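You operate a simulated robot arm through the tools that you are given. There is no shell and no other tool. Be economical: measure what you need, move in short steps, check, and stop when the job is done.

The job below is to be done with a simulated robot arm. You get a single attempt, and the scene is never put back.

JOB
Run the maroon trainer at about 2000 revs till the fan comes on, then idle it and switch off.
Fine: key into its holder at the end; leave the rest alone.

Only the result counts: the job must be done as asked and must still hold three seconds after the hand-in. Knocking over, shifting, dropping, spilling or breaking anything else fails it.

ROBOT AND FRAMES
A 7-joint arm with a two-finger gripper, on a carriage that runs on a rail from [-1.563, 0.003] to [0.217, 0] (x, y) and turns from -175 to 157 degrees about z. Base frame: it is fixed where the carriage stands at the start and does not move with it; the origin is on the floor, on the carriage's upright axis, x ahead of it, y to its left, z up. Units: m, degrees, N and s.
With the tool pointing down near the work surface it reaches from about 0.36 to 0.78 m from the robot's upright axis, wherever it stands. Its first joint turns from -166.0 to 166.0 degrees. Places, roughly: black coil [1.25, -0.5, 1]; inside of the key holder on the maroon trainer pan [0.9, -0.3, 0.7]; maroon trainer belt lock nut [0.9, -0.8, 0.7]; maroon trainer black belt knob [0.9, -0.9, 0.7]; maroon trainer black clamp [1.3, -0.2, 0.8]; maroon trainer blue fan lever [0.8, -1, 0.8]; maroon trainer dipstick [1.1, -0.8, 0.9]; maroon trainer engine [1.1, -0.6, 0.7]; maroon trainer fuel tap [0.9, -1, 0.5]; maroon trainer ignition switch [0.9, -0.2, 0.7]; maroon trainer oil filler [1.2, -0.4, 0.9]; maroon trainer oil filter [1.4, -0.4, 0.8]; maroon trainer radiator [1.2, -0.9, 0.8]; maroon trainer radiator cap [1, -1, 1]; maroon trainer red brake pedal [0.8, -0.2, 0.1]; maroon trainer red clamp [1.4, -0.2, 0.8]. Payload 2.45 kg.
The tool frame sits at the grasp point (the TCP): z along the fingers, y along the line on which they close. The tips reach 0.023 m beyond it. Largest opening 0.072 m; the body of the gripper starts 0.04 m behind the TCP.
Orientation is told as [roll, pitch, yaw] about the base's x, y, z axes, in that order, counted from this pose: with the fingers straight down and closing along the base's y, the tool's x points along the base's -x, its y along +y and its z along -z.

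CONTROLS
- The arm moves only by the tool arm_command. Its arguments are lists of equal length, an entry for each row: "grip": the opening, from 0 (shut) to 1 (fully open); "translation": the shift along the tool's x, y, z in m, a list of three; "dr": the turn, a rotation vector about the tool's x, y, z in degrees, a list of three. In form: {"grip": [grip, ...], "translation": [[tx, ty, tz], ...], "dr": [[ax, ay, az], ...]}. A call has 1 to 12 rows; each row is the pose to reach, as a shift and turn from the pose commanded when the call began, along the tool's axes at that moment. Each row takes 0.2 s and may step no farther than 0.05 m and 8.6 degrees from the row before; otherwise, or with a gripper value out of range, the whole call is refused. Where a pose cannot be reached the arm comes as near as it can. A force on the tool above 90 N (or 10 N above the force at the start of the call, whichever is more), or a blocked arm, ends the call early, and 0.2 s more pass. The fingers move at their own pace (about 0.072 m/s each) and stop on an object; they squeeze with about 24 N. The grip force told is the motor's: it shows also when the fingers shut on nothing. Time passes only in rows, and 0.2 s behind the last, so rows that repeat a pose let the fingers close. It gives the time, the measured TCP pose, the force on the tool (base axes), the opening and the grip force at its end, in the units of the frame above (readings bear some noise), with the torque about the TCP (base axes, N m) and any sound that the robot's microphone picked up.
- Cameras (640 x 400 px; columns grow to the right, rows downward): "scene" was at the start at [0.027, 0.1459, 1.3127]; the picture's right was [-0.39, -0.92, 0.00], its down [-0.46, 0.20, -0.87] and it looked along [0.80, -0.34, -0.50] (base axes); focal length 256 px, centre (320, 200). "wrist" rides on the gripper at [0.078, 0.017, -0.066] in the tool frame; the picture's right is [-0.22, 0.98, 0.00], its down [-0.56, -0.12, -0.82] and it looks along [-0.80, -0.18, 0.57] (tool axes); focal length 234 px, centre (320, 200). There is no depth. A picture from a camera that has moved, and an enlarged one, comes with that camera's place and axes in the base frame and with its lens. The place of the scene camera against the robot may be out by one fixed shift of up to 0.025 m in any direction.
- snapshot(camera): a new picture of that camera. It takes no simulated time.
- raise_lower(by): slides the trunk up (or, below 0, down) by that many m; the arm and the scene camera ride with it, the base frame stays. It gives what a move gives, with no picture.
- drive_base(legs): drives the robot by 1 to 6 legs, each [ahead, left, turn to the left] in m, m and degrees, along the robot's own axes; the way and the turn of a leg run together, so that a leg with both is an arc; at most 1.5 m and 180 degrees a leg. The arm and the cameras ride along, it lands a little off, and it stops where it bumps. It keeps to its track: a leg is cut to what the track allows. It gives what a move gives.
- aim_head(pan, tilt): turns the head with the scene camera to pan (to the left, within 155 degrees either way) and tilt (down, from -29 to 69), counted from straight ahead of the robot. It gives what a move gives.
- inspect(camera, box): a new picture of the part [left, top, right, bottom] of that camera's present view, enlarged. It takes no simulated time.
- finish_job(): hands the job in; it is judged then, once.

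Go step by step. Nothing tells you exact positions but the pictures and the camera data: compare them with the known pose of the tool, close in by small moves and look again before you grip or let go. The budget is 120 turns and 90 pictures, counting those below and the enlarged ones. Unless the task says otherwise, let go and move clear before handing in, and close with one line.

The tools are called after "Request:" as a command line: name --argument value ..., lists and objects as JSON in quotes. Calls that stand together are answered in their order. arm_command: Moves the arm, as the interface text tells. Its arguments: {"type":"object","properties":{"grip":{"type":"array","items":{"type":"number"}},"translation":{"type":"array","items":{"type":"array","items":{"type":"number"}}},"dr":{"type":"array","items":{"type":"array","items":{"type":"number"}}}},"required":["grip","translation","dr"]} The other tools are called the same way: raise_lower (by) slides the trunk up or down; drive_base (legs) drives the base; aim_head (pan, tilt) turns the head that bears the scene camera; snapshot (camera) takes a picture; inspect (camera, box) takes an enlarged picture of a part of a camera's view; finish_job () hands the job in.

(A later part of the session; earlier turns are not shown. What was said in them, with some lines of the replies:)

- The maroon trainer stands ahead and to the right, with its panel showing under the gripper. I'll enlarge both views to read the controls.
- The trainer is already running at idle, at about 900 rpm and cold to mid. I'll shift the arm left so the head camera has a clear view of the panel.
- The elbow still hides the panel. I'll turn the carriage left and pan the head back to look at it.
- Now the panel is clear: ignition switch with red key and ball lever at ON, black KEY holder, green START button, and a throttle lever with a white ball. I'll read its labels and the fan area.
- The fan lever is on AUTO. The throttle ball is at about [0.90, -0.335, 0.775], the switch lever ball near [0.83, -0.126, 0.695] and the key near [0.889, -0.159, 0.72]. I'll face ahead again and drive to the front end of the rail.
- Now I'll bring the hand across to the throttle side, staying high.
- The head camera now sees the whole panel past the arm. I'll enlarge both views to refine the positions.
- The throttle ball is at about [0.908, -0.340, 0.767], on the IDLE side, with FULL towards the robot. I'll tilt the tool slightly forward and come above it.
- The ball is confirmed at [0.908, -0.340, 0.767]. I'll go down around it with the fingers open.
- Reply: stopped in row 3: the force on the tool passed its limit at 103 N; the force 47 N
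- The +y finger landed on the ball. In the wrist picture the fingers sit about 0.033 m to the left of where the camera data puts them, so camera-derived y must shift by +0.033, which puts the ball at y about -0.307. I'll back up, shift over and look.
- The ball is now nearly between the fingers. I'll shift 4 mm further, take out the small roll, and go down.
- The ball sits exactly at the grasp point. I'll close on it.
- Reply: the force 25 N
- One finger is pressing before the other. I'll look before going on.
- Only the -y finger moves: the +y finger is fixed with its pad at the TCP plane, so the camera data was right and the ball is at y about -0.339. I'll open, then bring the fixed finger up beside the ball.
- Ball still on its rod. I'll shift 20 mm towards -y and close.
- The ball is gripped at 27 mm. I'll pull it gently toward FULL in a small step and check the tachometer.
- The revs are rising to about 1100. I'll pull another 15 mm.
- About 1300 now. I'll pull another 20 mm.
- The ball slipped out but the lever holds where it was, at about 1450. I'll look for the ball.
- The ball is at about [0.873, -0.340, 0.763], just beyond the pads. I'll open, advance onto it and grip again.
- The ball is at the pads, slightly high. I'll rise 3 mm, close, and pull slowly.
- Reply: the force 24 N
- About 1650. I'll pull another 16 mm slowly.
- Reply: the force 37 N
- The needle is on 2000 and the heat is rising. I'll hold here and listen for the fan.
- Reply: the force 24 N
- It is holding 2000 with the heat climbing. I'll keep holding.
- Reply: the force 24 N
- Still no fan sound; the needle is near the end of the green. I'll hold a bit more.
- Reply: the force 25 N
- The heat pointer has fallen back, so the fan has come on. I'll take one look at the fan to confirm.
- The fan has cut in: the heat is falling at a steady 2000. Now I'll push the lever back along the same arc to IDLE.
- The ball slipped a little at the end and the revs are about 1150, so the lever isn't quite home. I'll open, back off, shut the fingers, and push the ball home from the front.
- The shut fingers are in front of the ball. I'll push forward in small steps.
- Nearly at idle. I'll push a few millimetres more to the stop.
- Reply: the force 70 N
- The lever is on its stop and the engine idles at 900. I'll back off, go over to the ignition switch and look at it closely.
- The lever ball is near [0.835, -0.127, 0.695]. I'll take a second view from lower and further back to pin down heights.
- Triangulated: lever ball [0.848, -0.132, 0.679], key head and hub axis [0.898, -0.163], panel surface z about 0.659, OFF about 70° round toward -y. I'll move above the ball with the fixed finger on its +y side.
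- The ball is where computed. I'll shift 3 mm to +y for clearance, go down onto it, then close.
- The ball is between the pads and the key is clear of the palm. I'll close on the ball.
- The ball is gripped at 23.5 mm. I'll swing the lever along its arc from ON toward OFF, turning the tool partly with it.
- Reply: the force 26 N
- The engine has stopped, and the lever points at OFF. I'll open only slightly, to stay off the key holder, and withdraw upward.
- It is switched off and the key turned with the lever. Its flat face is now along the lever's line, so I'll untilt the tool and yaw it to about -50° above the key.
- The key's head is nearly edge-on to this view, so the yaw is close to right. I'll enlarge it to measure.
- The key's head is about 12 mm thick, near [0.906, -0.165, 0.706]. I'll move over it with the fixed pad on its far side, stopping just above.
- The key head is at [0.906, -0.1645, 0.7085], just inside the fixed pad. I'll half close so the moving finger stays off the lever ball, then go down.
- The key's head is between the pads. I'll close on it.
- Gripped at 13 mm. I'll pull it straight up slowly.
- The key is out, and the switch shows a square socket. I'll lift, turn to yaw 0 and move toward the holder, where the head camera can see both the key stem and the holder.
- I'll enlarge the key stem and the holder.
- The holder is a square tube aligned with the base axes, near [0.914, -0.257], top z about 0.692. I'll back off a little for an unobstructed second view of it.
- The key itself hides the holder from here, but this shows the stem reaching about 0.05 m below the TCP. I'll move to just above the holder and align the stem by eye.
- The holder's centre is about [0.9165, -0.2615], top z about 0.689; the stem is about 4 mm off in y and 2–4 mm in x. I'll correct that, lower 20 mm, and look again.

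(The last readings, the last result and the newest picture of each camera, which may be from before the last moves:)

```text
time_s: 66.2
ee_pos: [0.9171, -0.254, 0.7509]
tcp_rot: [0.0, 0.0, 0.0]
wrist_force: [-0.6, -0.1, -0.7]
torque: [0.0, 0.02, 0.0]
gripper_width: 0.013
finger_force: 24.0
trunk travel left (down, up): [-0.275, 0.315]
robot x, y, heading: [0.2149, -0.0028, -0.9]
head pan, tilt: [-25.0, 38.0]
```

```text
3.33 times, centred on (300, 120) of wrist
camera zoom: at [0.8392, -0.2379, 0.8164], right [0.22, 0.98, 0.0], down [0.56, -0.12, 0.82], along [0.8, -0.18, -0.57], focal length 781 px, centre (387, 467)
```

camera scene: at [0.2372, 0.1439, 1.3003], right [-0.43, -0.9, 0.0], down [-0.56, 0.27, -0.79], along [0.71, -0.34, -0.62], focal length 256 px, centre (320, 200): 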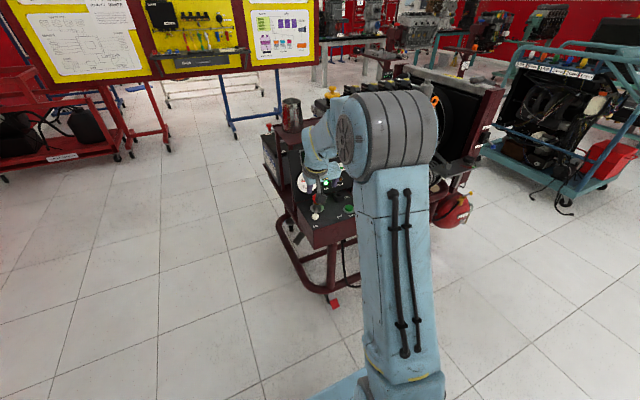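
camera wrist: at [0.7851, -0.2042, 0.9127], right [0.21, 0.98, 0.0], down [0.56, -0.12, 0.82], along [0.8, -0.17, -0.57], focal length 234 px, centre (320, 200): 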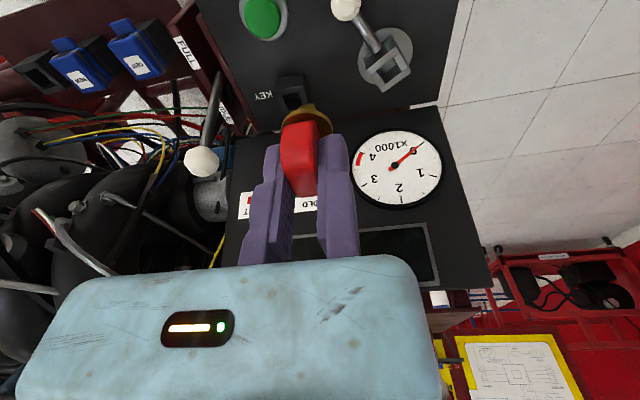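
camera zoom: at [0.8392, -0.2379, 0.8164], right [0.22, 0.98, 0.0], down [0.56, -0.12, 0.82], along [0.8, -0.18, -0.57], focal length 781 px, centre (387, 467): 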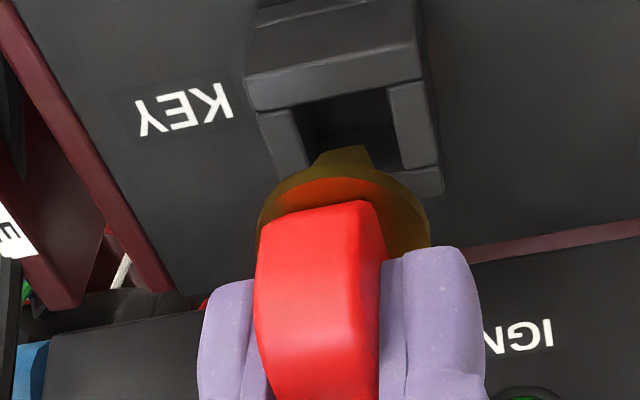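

The stem tip is half the hole's width and nearly centred. I'll nudge 2 mm forward, lower 10 mm more, and look.

Request:
arm_command --grip '[0, 0, 0]' --translation '[[-0.002, 0.0005, 0.002], [-0.002, 0.0005, 0.006], [-0.002, 0.0005, 0.01]]' --dr '[[0, 0, 0], [0, 0, 0], [0, 0, 0]]'

Request:
inspect --camera "wrist" --box '[240, 60, 360, 180]'

```text
time_s: 67.0
ee_pos: [0.9188, -0.2534, 0.7411]
tcp_rot: [0.1, 0.0, 0.2]
wrist_force: [0.2, -0.4, -1.3]
torque: [-0.02, -0.03, 0.0]
gripper_width: 0.0126
finger_force: 24.4
trunk travel left (down, up): [-0.275, 0.315]
robot x, y, heading: [0.2107, -0.0003, -0.4]
head pan, tilt: [-25.0, 38.0]
```

```text
3.33 times, centred on (300, 120) of wrist
camera zoom: at [0.8412, -0.2375, 0.8066], right [0.22, 0.98, 0.0], down [0.56, -0.12, 0.82], along [0.8, -0.18, -0.57], focal length 781 px, centre (387, 467)
```

zoom: 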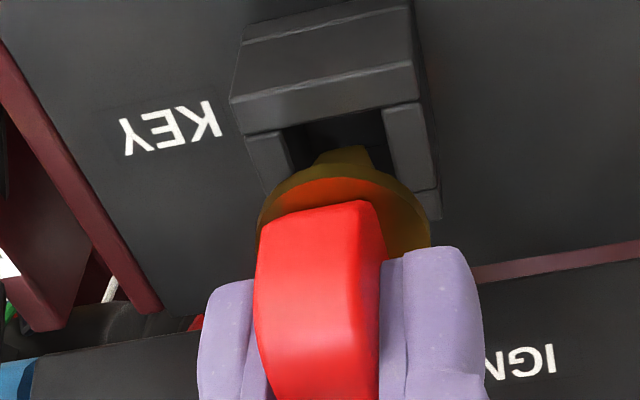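

The stem is centred over the hole. I'll lower gently, watching the force.

Request:
arm_command --grip '[0, 0, 0, 0]' --translation '[[-0.001, 0, 0.002], [-0.001, 0, 0.004], [-0.001, 0, 0.006], [-0.001, 0, 0.008]]' --dr '[[0, 0, 0], [0, 0, 0], [0, 0, 0], [0, 0, 0]]'

Request:
inspect --camera "wrist" --box '[240, 60, 360, 180]'

```text
time_s: 68.0
ee_pos: [0.919, -0.2528, 0.7336]
tcp_rot: [0.0, 0.0, 0.0]
wrist_force: [1.4, -0.2, -0.7]
torque: [0.0, -0.01, 0.03]
gripper_width: 0.0126
finger_force: 24.0
trunk travel left (down, up): [-0.275, 0.315]
robot x, y, heading: [0.2137, -0.0026, -0.5]
head pan, tilt: [-25.0, 38.0]
```

```text
3.33 times, centred on (300, 120) of wrist
camera zoom: at [0.8424, -0.2372, 0.7992], right [0.22, 0.98, 0.0], down [0.56, -0.12, 0.82], along [0.8, -0.18, -0.57], focal length 781 px, centre (387, 467)
```

zoom: 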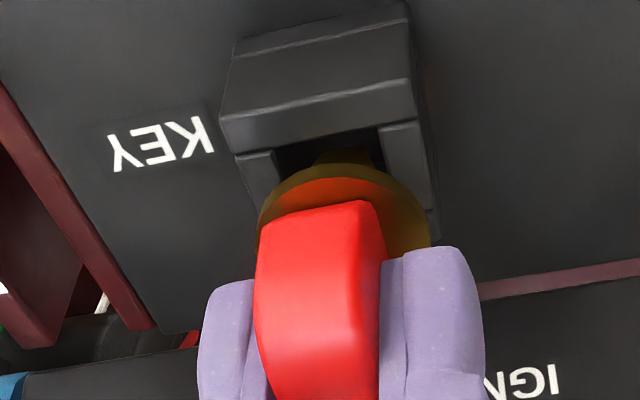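

The tip is entering, slightly close to the front edge. I'll nudge 2 mm forward and continue down.

Request:
arm_command --grip '[0, 0, 0, 0]' --translation '[[-0.002, 0, 0], [-0.002, 0, 0.002], [-0.002, 0, 0.004], [-0.002, 0, 0.006]]' --dr '[[0, 0, 0], [0, 0, 0], [0, 0, 0], [0, 0, 0]]'

Request:
inspect --camera "wrist" --box '[240, 60, 360, 180]'

```text
time_s: 69.0
ee_pos: [0.9213, -0.2532, 0.7307]
tcp_rot: [-0.2, -0.3, 0.2]
wrist_force: [3.1, 5.3, 18.0]
torque: [-1.71, 0.27, 0.11]
gripper_width: 0.0131
finger_force: 24.7
trunk travel left (down, up): [-0.275, 0.315]
robot x, y, heading: [0.2115, -0.0013, -0.8]
head pan, tilt: [-25.0, 38.0]
```

```text
3.33 times, centred on (300, 120) of wrist
camera zoom: at [0.8442, -0.236, 0.7954], right [0.21, 0.98, 0.0], down [0.56, -0.12, 0.82], along [0.8, -0.18, -0.57], focal length 781 px, centre (387, 467)
```

zoom: 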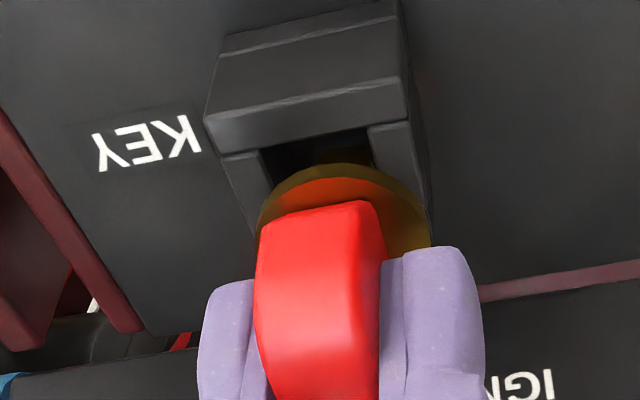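

The stem is touching the +y wall of the holder. I'll lift 3 mm, shift 3 mm to -y and lower again.

Request:
arm_command --grip '[0, 0, 0, 0, 0]' --translation '[[0, 0, -0.005], [0, -0.003, -0.005], [0, -0.003, -0.002], [0, -0.003, 0], [0, -0.003, 0.002]]' --dr '[[0, 0, 0], [0, 0, 0], [0, 0, 0], [0, 0, 0], [0, 0, 0]]'

Request:
inspect --camera "wrist" --box '[240, 60, 360, 180]'

```text
time_s: 70.2
ee_pos: [0.9221, -0.2525, 0.7296]
tcp_rot: [-0.2, -0.4, 0.3]
wrist_force: [-1.4, 31.8, 29.3]
torque: [-3.66, 0.24, -0.49]
gripper_width: 0.0126
finger_force: 23.9
trunk travel left (down, up): [-0.275, 0.315]
robot x, y, heading: [0.2151, 0.0014, -0.8]
head pan, tilt: [-25.0, 38.0]
```

```text
3.33 times, centred on (300, 120) of wrist
camera zoom: at [0.8444, -0.2364, 0.7952], right [0.21, 0.98, 0.0], down [0.55, -0.12, 0.82], along [0.8, -0.18, -0.57], focal length 781 px, centre (387, 467)
```

zoom: 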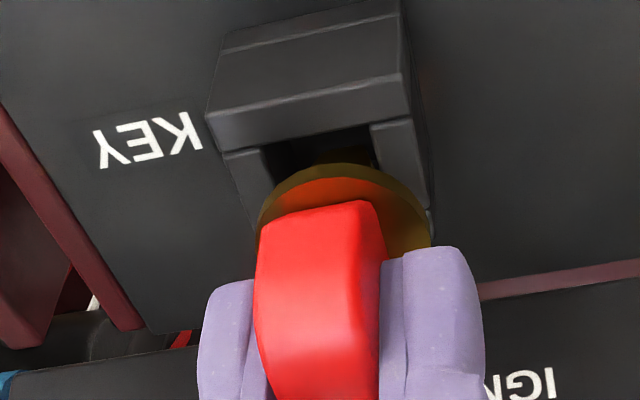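

The force and torque point to the hand's -y side pressing on the throttle ball, not the stem on the holder. I'll back off upward and turn the tool to yaw -90° so the palm extends toward the robot instead.

Request:
arm_command --grip '[0, 0, 0, 0, 0, 0]' --translation '[[0, 0.001, -0.005], [0, 0.004, -0.02], [0, 0.004, -0.04], [0, 0.004, -0.06], [0, 0.004, -0.08], [0, 0.004, -0.09]]' --dr '[[0, 0, 0], [0, 0, 0], [0, 0, 0], [0, 0, 0], [0, 0, 0], [0, 0, 0]]'

Request:
arm_command --grip '[0, 0, 0, 0, 0, 0, 0, 0, 0, 0, 0]' --translation '[[0, 0, 0], [0, 0, 0], [0, 0, 0], [0, 0, 0], [0, 0, 0], [0, 0, 0], [0, 0, 0], [0, 0, 0], [0, 0, 0], [0, 0, 0], [0, 0, 0]]' --dr '[[0, 0, 8.2], [0, 0, 16.4], [0, 0, 24.6], [0, 0, 32.8], [0, 0, 41], [0, 0, 49.2], [0, 0, 57.4], [0, 0, 65.6], [0, 0, 73.8], [0, 0, 82], [0, 0, 90.2]]'

Request:
snapshot --camera "wrist"

Request:
snapshot --camera "scene"

```text
time_s: 71.7
ee_pos: [0.92, -0.2542, 0.816]
tcp_rot: [0.0, 0.0, 0.1]
wrist_force: [-1.2, -0.1, -0.7]
torque: [0.0, -0.02, 0.0]
gripper_width: 0.0131
finger_force: 24.6
trunk travel left (down, up): [-0.275, 0.315]
robot x, y, heading: [0.2134, 0.0004, -0.3]
head pan, tilt: [-25.0, 38.0]
```

```text
time_s: 74.0
ee_pos: [0.9225, -0.2526, 0.8152]
tcp_rot: [0.0, 0.1, -90.2]
wrist_force: [-0.2, -0.1, -0.2]
torque: [0.03, -0.02, 0.01]
gripper_width: 0.0129
finger_force: 23.6
trunk travel left (down, up): [-0.275, 0.315]
robot x, y, heading: [0.2149, -0.0037, -0.7]
head pan, tilt: [-25.0, 38.0]
```

```text
12 pictures are left
camera wrist: at [0.9396, -0.1764, 0.8804], right [0.98, -0.22, 0.0], down [-0.13, -0.56, 0.82], along [-0.18, -0.8, -0.57], focal length 234 px, centre (320, 200)
```

wrist: 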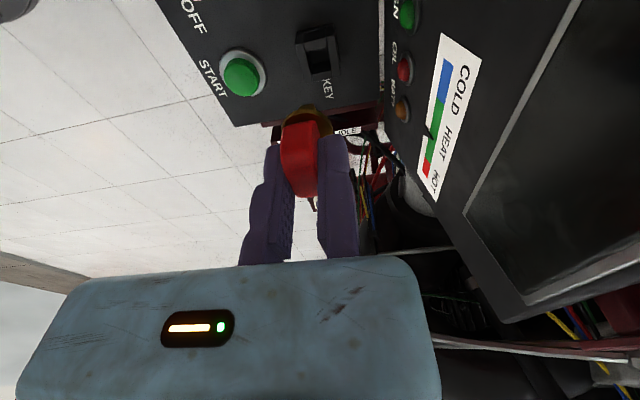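

```text
11 pictures are left
camera scene: at [0.2373, 0.1445, 1.3003], right [-0.43, -0.9, 0.0], down [-0.56, 0.27, -0.79], along [0.71, -0.34, -0.62], focal length 256 px, centre (320, 200)
```

scene: 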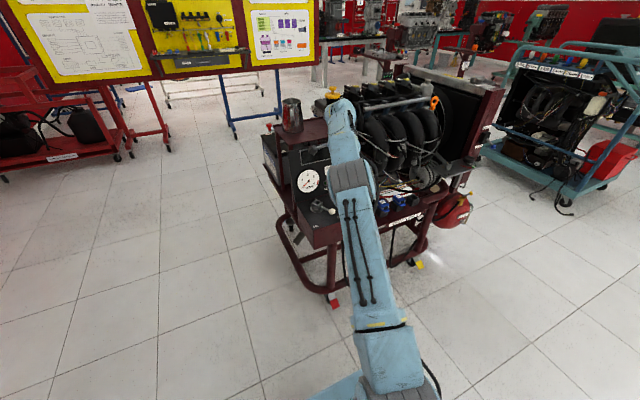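

The holder reads [0.918, -0.260] from here, matching. I'll line the key axis up over it and lower to just above, with the palm clear of both the throttle and the display.

Request:
arm_command --grip '[0, 0, 0, 0, 0]' --translation '[[-0.01, 0.001, 0], [-0.01, 0.001, 0.02], [-0.01, 0.001, 0.04], [-0.01, 0.001, 0.055], [-0.01, 0.001, 0.068]]' --dr '[[0, 0, 0], [0, 0, 0], [0, 0, 0], [0, 0, 0], [0, 0, 0]]'

Request:
inspect --camera "wrist" --box '[220, 40, 400, 200]'

```text
time_s: 75.2
ee_pos: [0.9229, -0.2632, 0.7468]
tcp_rot: [0.0, 0.1, -90.0]
wrist_force: [-0.7, 0.9, 0.0]
torque: [-0.03, -0.02, 0.01]
gripper_width: 0.0129
finger_force: 23.9
trunk travel left (down, up): [-0.275, 0.315]
robot x, y, heading: [0.2144, -0.0021, -0.9]
head pan, tilt: [-25.0, 38.0]
```

```text
2.50 times, centred on (310, 120) of wrist
camera zoom: at [0.9407, -0.187, 0.8125], right [0.98, -0.22, 0.0], down [-0.13, -0.56, 0.82], along [-0.18, -0.8, -0.57], focal length 585 px, centre (345, 400)
```

zoom: 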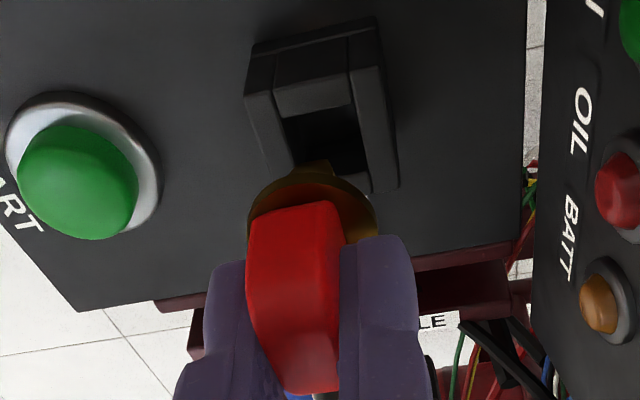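

The stem is within about 2.5 mm of the hole centre. I'll shift 2.5 mm in +x and lower 10 mm.

Request:
arm_command --grip '[0, 0, 0, 0]' --translation '[[0, 0.0025, 0], [0, 0.0025, 0.004], [0, 0.0025, 0.007], [0, 0.0025, 0.01]]' --dr '[[0, 0, 0], [0, 0, 0], [0, 0, 0], [0, 0, 0]]'

Request:
inspect --camera "wrist" --box '[220, 40, 400, 200]'

```text
time_s: 76.2
ee_pos: [0.9256, -0.2631, 0.7368]
tcp_rot: [0.0, -0.1, -90.1]
wrist_force: [0.3, 1.2, 0.4]
torque: [-0.03, 0.01, 0.0]
gripper_width: 0.0129
finger_force: 23.9
trunk travel left (down, up): [-0.275, 0.315]
robot x, y, heading: [0.2132, 0.0012, -0.5]
head pan, tilt: [-25.0, 38.0]
```

```text
2.50 times, centred on (310, 120) of wrist
camera zoom: at [0.9424, -0.1856, 0.8034], right [0.98, -0.22, 0.0], down [-0.13, -0.56, 0.82], along [-0.18, -0.8, -0.57], focal length 585 px, centre (345, 400)
```

zoom: 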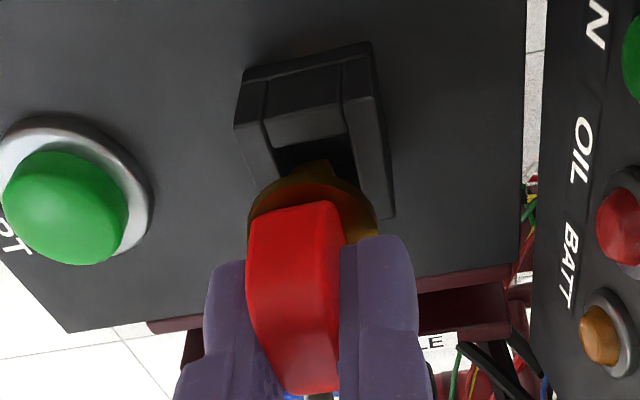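

Centred now. I'll lower it into the holder in small steps.

Request:
arm_command --grip '[0, 0, 0, 0]' --translation '[[0, 0, 0.002], [0, 0, 0.004], [0, 0, 0.006], [0, 0, 0.008]]' --dr '[[0, 0, 0], [0, 0, 0], [0, 0, 0], [0, 0, 0]]'

Request:
inspect --camera "wrist" --box '[220, 40, 400, 200]'

```text
time_s: 77.2
ee_pos: [0.9253, -0.2631, 0.7292]
tcp_rot: [0.1, 0.1, -90.1]
wrist_force: [0.2, -0.6, -0.2]
torque: [0.0, -0.03, 0.01]
gripper_width: 0.0129
finger_force: 23.6
trunk travel left (down, up): [-0.275, 0.315]
robot x, y, heading: [0.2142, -0.0006, -0.5]
head pan, tilt: [-25.0, 38.0]
```

```text
2.50 times, centred on (310, 120) of wrist
camera zoom: at [0.9428, -0.1858, 0.7947], right [0.98, -0.22, 0.0], down [-0.13, -0.56, 0.82], along [-0.18, -0.8, -0.57], focal length 585 px, centre (345, 400)
```

zoom: 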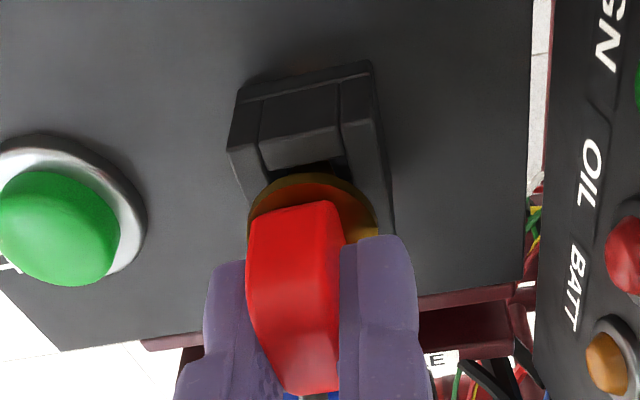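

The stem is inside with no contact force. I'll continue until the collar seats.

Request:
arm_command --grip '[0, 0, 0, 0]' --translation '[[0, 0, 0.0015], [0, 0, 0.003], [0, 0, 0.0045], [0, 0, 0.006]]' --dr '[[0, 0, 0], [0, 0, 0], [0, 0, 0], [0, 0, 0]]'

```text
time_s: 78.2
ee_pos: [0.9257, -0.2633, 0.7224]
tcp_rot: [-0.1, 0.1, -90.0]
wrist_force: [0.9, 1.0, 0.2]
torque: [-0.02, -0.03, -0.02]
gripper_width: 0.0127
finger_force: 23.8
trunk travel left (down, up): [-0.275, 0.315]
robot x, y, heading: [0.2126, 0.0002, -0.4]
head pan, tilt: [-25.0, 38.0]
```

Still free. I'll look once and then continue.

Request:
inspect --camera "wrist" --box '[220, 40, 400, 200]'

```text
2.50 times, centred on (310, 120) of wrist
camera zoom: at [0.943, -0.1859, 0.7891], right [0.98, -0.22, 0.0], down [-0.13, -0.56, 0.82], along [-0.18, -0.8, -0.57], focal length 585 px, centre (345, 400)
```

zoom: 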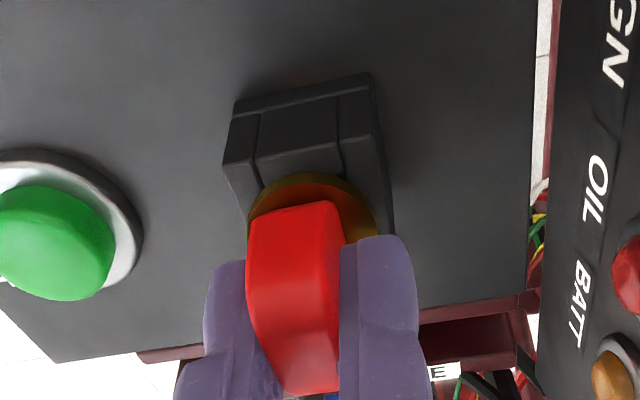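

The collar is nearly down on the holder. I'll lower the last few millimetres.

Request:
arm_command --grip '[0, 0, 0, 0]' --translation '[[0, 0, 0.001], [0, 0, 0.002], [0, 0, 0.003], [0, 0, 0.004]]' --dr '[[0, 0, 0], [0, 0, 0], [0, 0, 0], [0, 0, 0]]'

```text
time_s: 79.2
ee_pos: [0.9242, -0.2631, 0.7184]
tcp_rot: [0.0, 0.0, -90.1]
wrist_force: [1.0, -0.1, 0.0]
torque: [0.03, 0.02, -0.03]
gripper_width: 0.013
finger_force: 24.0
trunk travel left (down, up): [-0.275, 0.315]
robot x, y, heading: [0.2131, -0.0016, -0.4]
head pan, tilt: [-25.0, 38.0]
```

Request:
arm_command --grip '[0, 0, 0, 0, 0]' --translation '[[0, 0, 0.001], [0, 0, 0.002], [0, 0, 0.003], [0, 0, 0.004], [0, 0, 0.005]]' --dr '[[0, 0, 0], [0, 0, 0], [0, 0, 0], [0, 0, 0], [0, 0, 0]]'

Request:
inspect --camera "wrist" --box '[220, 40, 400, 200]'

```text
time_s: 80.5
ee_pos: [0.9245, -0.2631, 0.7159]
tcp_rot: [0.2, 0.0, -90.1]
wrist_force: [1.1, 0.6, 19.5]
torque: [0.0, 0.07, -0.01]
gripper_width: 0.0129
finger_force: 24.1
trunk travel left (down, up): [-0.275, 0.315]
robot x, y, heading: [0.2149, 0.0011, -0.4]
head pan, tilt: [-25.0, 38.0]
```

```text
2.50 times, centred on (310, 120) of wrist
camera zoom: at [0.9423, -0.1861, 0.7818], right [0.98, -0.22, 0.0], down [-0.13, -0.56, 0.82], along [-0.18, -0.8, -0.57], focal length 585 px, centre (345, 400)
```

zoom: 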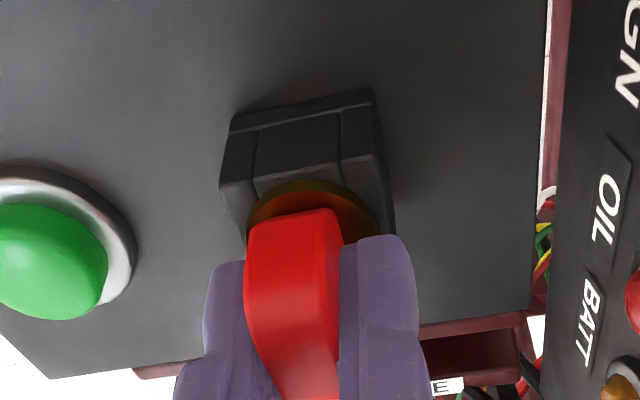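

The collar is seated, with a clean 19 N straight up. I'll relieve the load, open partway, centre off the key and lift clear.

Request:
arm_command --grip '[0, 0.4, 0.4, 0.4, 0.4, 0.4, 0.4, 0.4, 0.4]' --translation '[[0, 0, -0.003], [0, 0, -0.003], [0, 0.002, -0.003], [0, 0.004, -0.003], [0, 0.004, -0.003], [0, 0.004, -0.02], [0, 0.004, -0.04], [0, 0.004, -0.07], [0, 0.004, -0.1]]' --dr '[[0, 0, 0], [0, 0, 0], [0, 0, 0], [0, 0, 0], [0, 0, 0], [0, 0, 0], [0, 0, 0], [0, 0, 0], [0, 0, 0]]'

Request:
snapshot --camera "wrist"

```text
time_s: 82.5
ee_pos: [0.9291, -0.2609, 0.8117]
tcp_rot: [0.1, 0.0, -90.1]
wrist_force: [0.2, -0.3, 0.3]
torque: [-0.07, -0.03, 0.03]
gripper_width: 0.029
finger_force: 0.0
trunk travel left (down, up): [-0.275, 0.315]
robot x, y, heading: [0.2129, 0.0007, -0.8]
head pan, tilt: [-25.0, 38.0]
```

```text
5 pictures are left
camera wrist: at [0.9465, -0.1852, 0.8785], right [0.98, -0.22, 0.0], down [-0.13, -0.56, 0.82], along [-0.18, -0.8, -0.57], focal length 234 px, centre (320, 200)
```

wrist: 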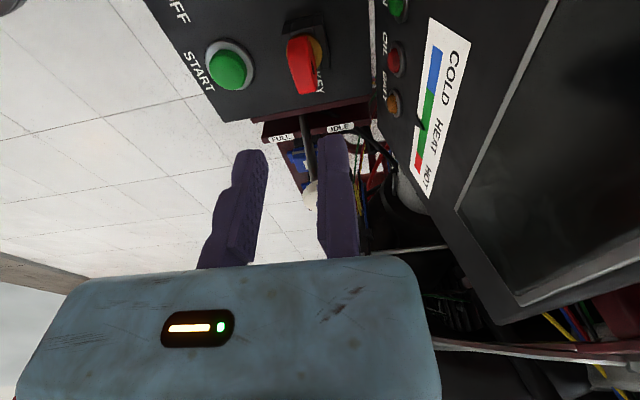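

The key stands in the holder. I'll draw the arm back and up so the head camera can check everything.

Request:
arm_command --grip '[0.4, 0.4, 0.4, 0.4, 0.4, 0.4, 0.4, 0.4, 0.4]' --translation '[[0, 0, -0.05], [0, 0, -0.1], [0, -0.04, -0.12], [0, -0.08, -0.14], [0, -0.12, -0.16], [0, -0.16, -0.17], [0, -0.2, -0.18], [-0.03, -0.23, -0.19], [-0.06, -0.25, -0.2]]' --dr '[[0, 0, 0], [0, 0, 0], [0, 0, 0], [0, 0, 0], [0, 0, 0], [0, 0, 0], [0, 0, 0], [0, 0, 0], [0, 0, 0]]'

Request:
inspect --camera "scene" --box '[280, 135, 400, 235]'

```text
time_s: 84.5
ee_pos: [0.6766, -0.322, 1.0104]
tcp_rot: [-0.1, 0.0, -89.9]
wrist_force: [-0.1, -0.4, 0.4]
torque: [-0.04, 0.0, -0.03]
gripper_width: 0.0287
finger_force: 0.0
out of reach, approached as far as the arm can: row 1, 2, 3, 4, 5
trunk travel left (down, up): [-0.275, 0.315]
robot x, y, heading: [0.2134, -0.0003, -0.5]
head pan, tilt: [-25.0, 38.0]
```

```text
4.00 times, centred on (340, 185) of scene
camera zoom: at [0.2375, 0.1449, 1.3002], right [-0.43, -0.9, 0.0], down [-0.56, 0.27, -0.79], along [0.71, -0.34, -0.62], focal length 1024 px, centre (240, 260)
```

zoom: 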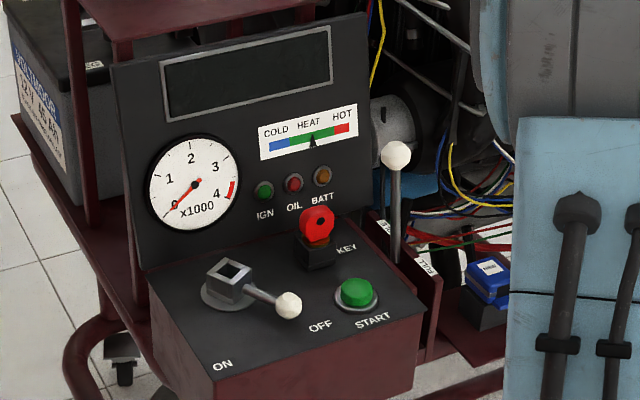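

The engine is off, with the lever at OFF, the throttle back on its idle stop, and the key seated upright in its holder; the arm is clear.

Request:
finish_job

```text
The job is handed in.
```

The maroon trainer ran at about 2000 revs until the fan came on, was brought back to idle and switched off, and its key is now in the holder. I couldn't see the fan itself: I took it as on when the heat gauge began to fall while the revs held at 2000. The gripper pressed on the throttle ball while placing the key, after the engine was off, but a final look showed the lever still at idle.
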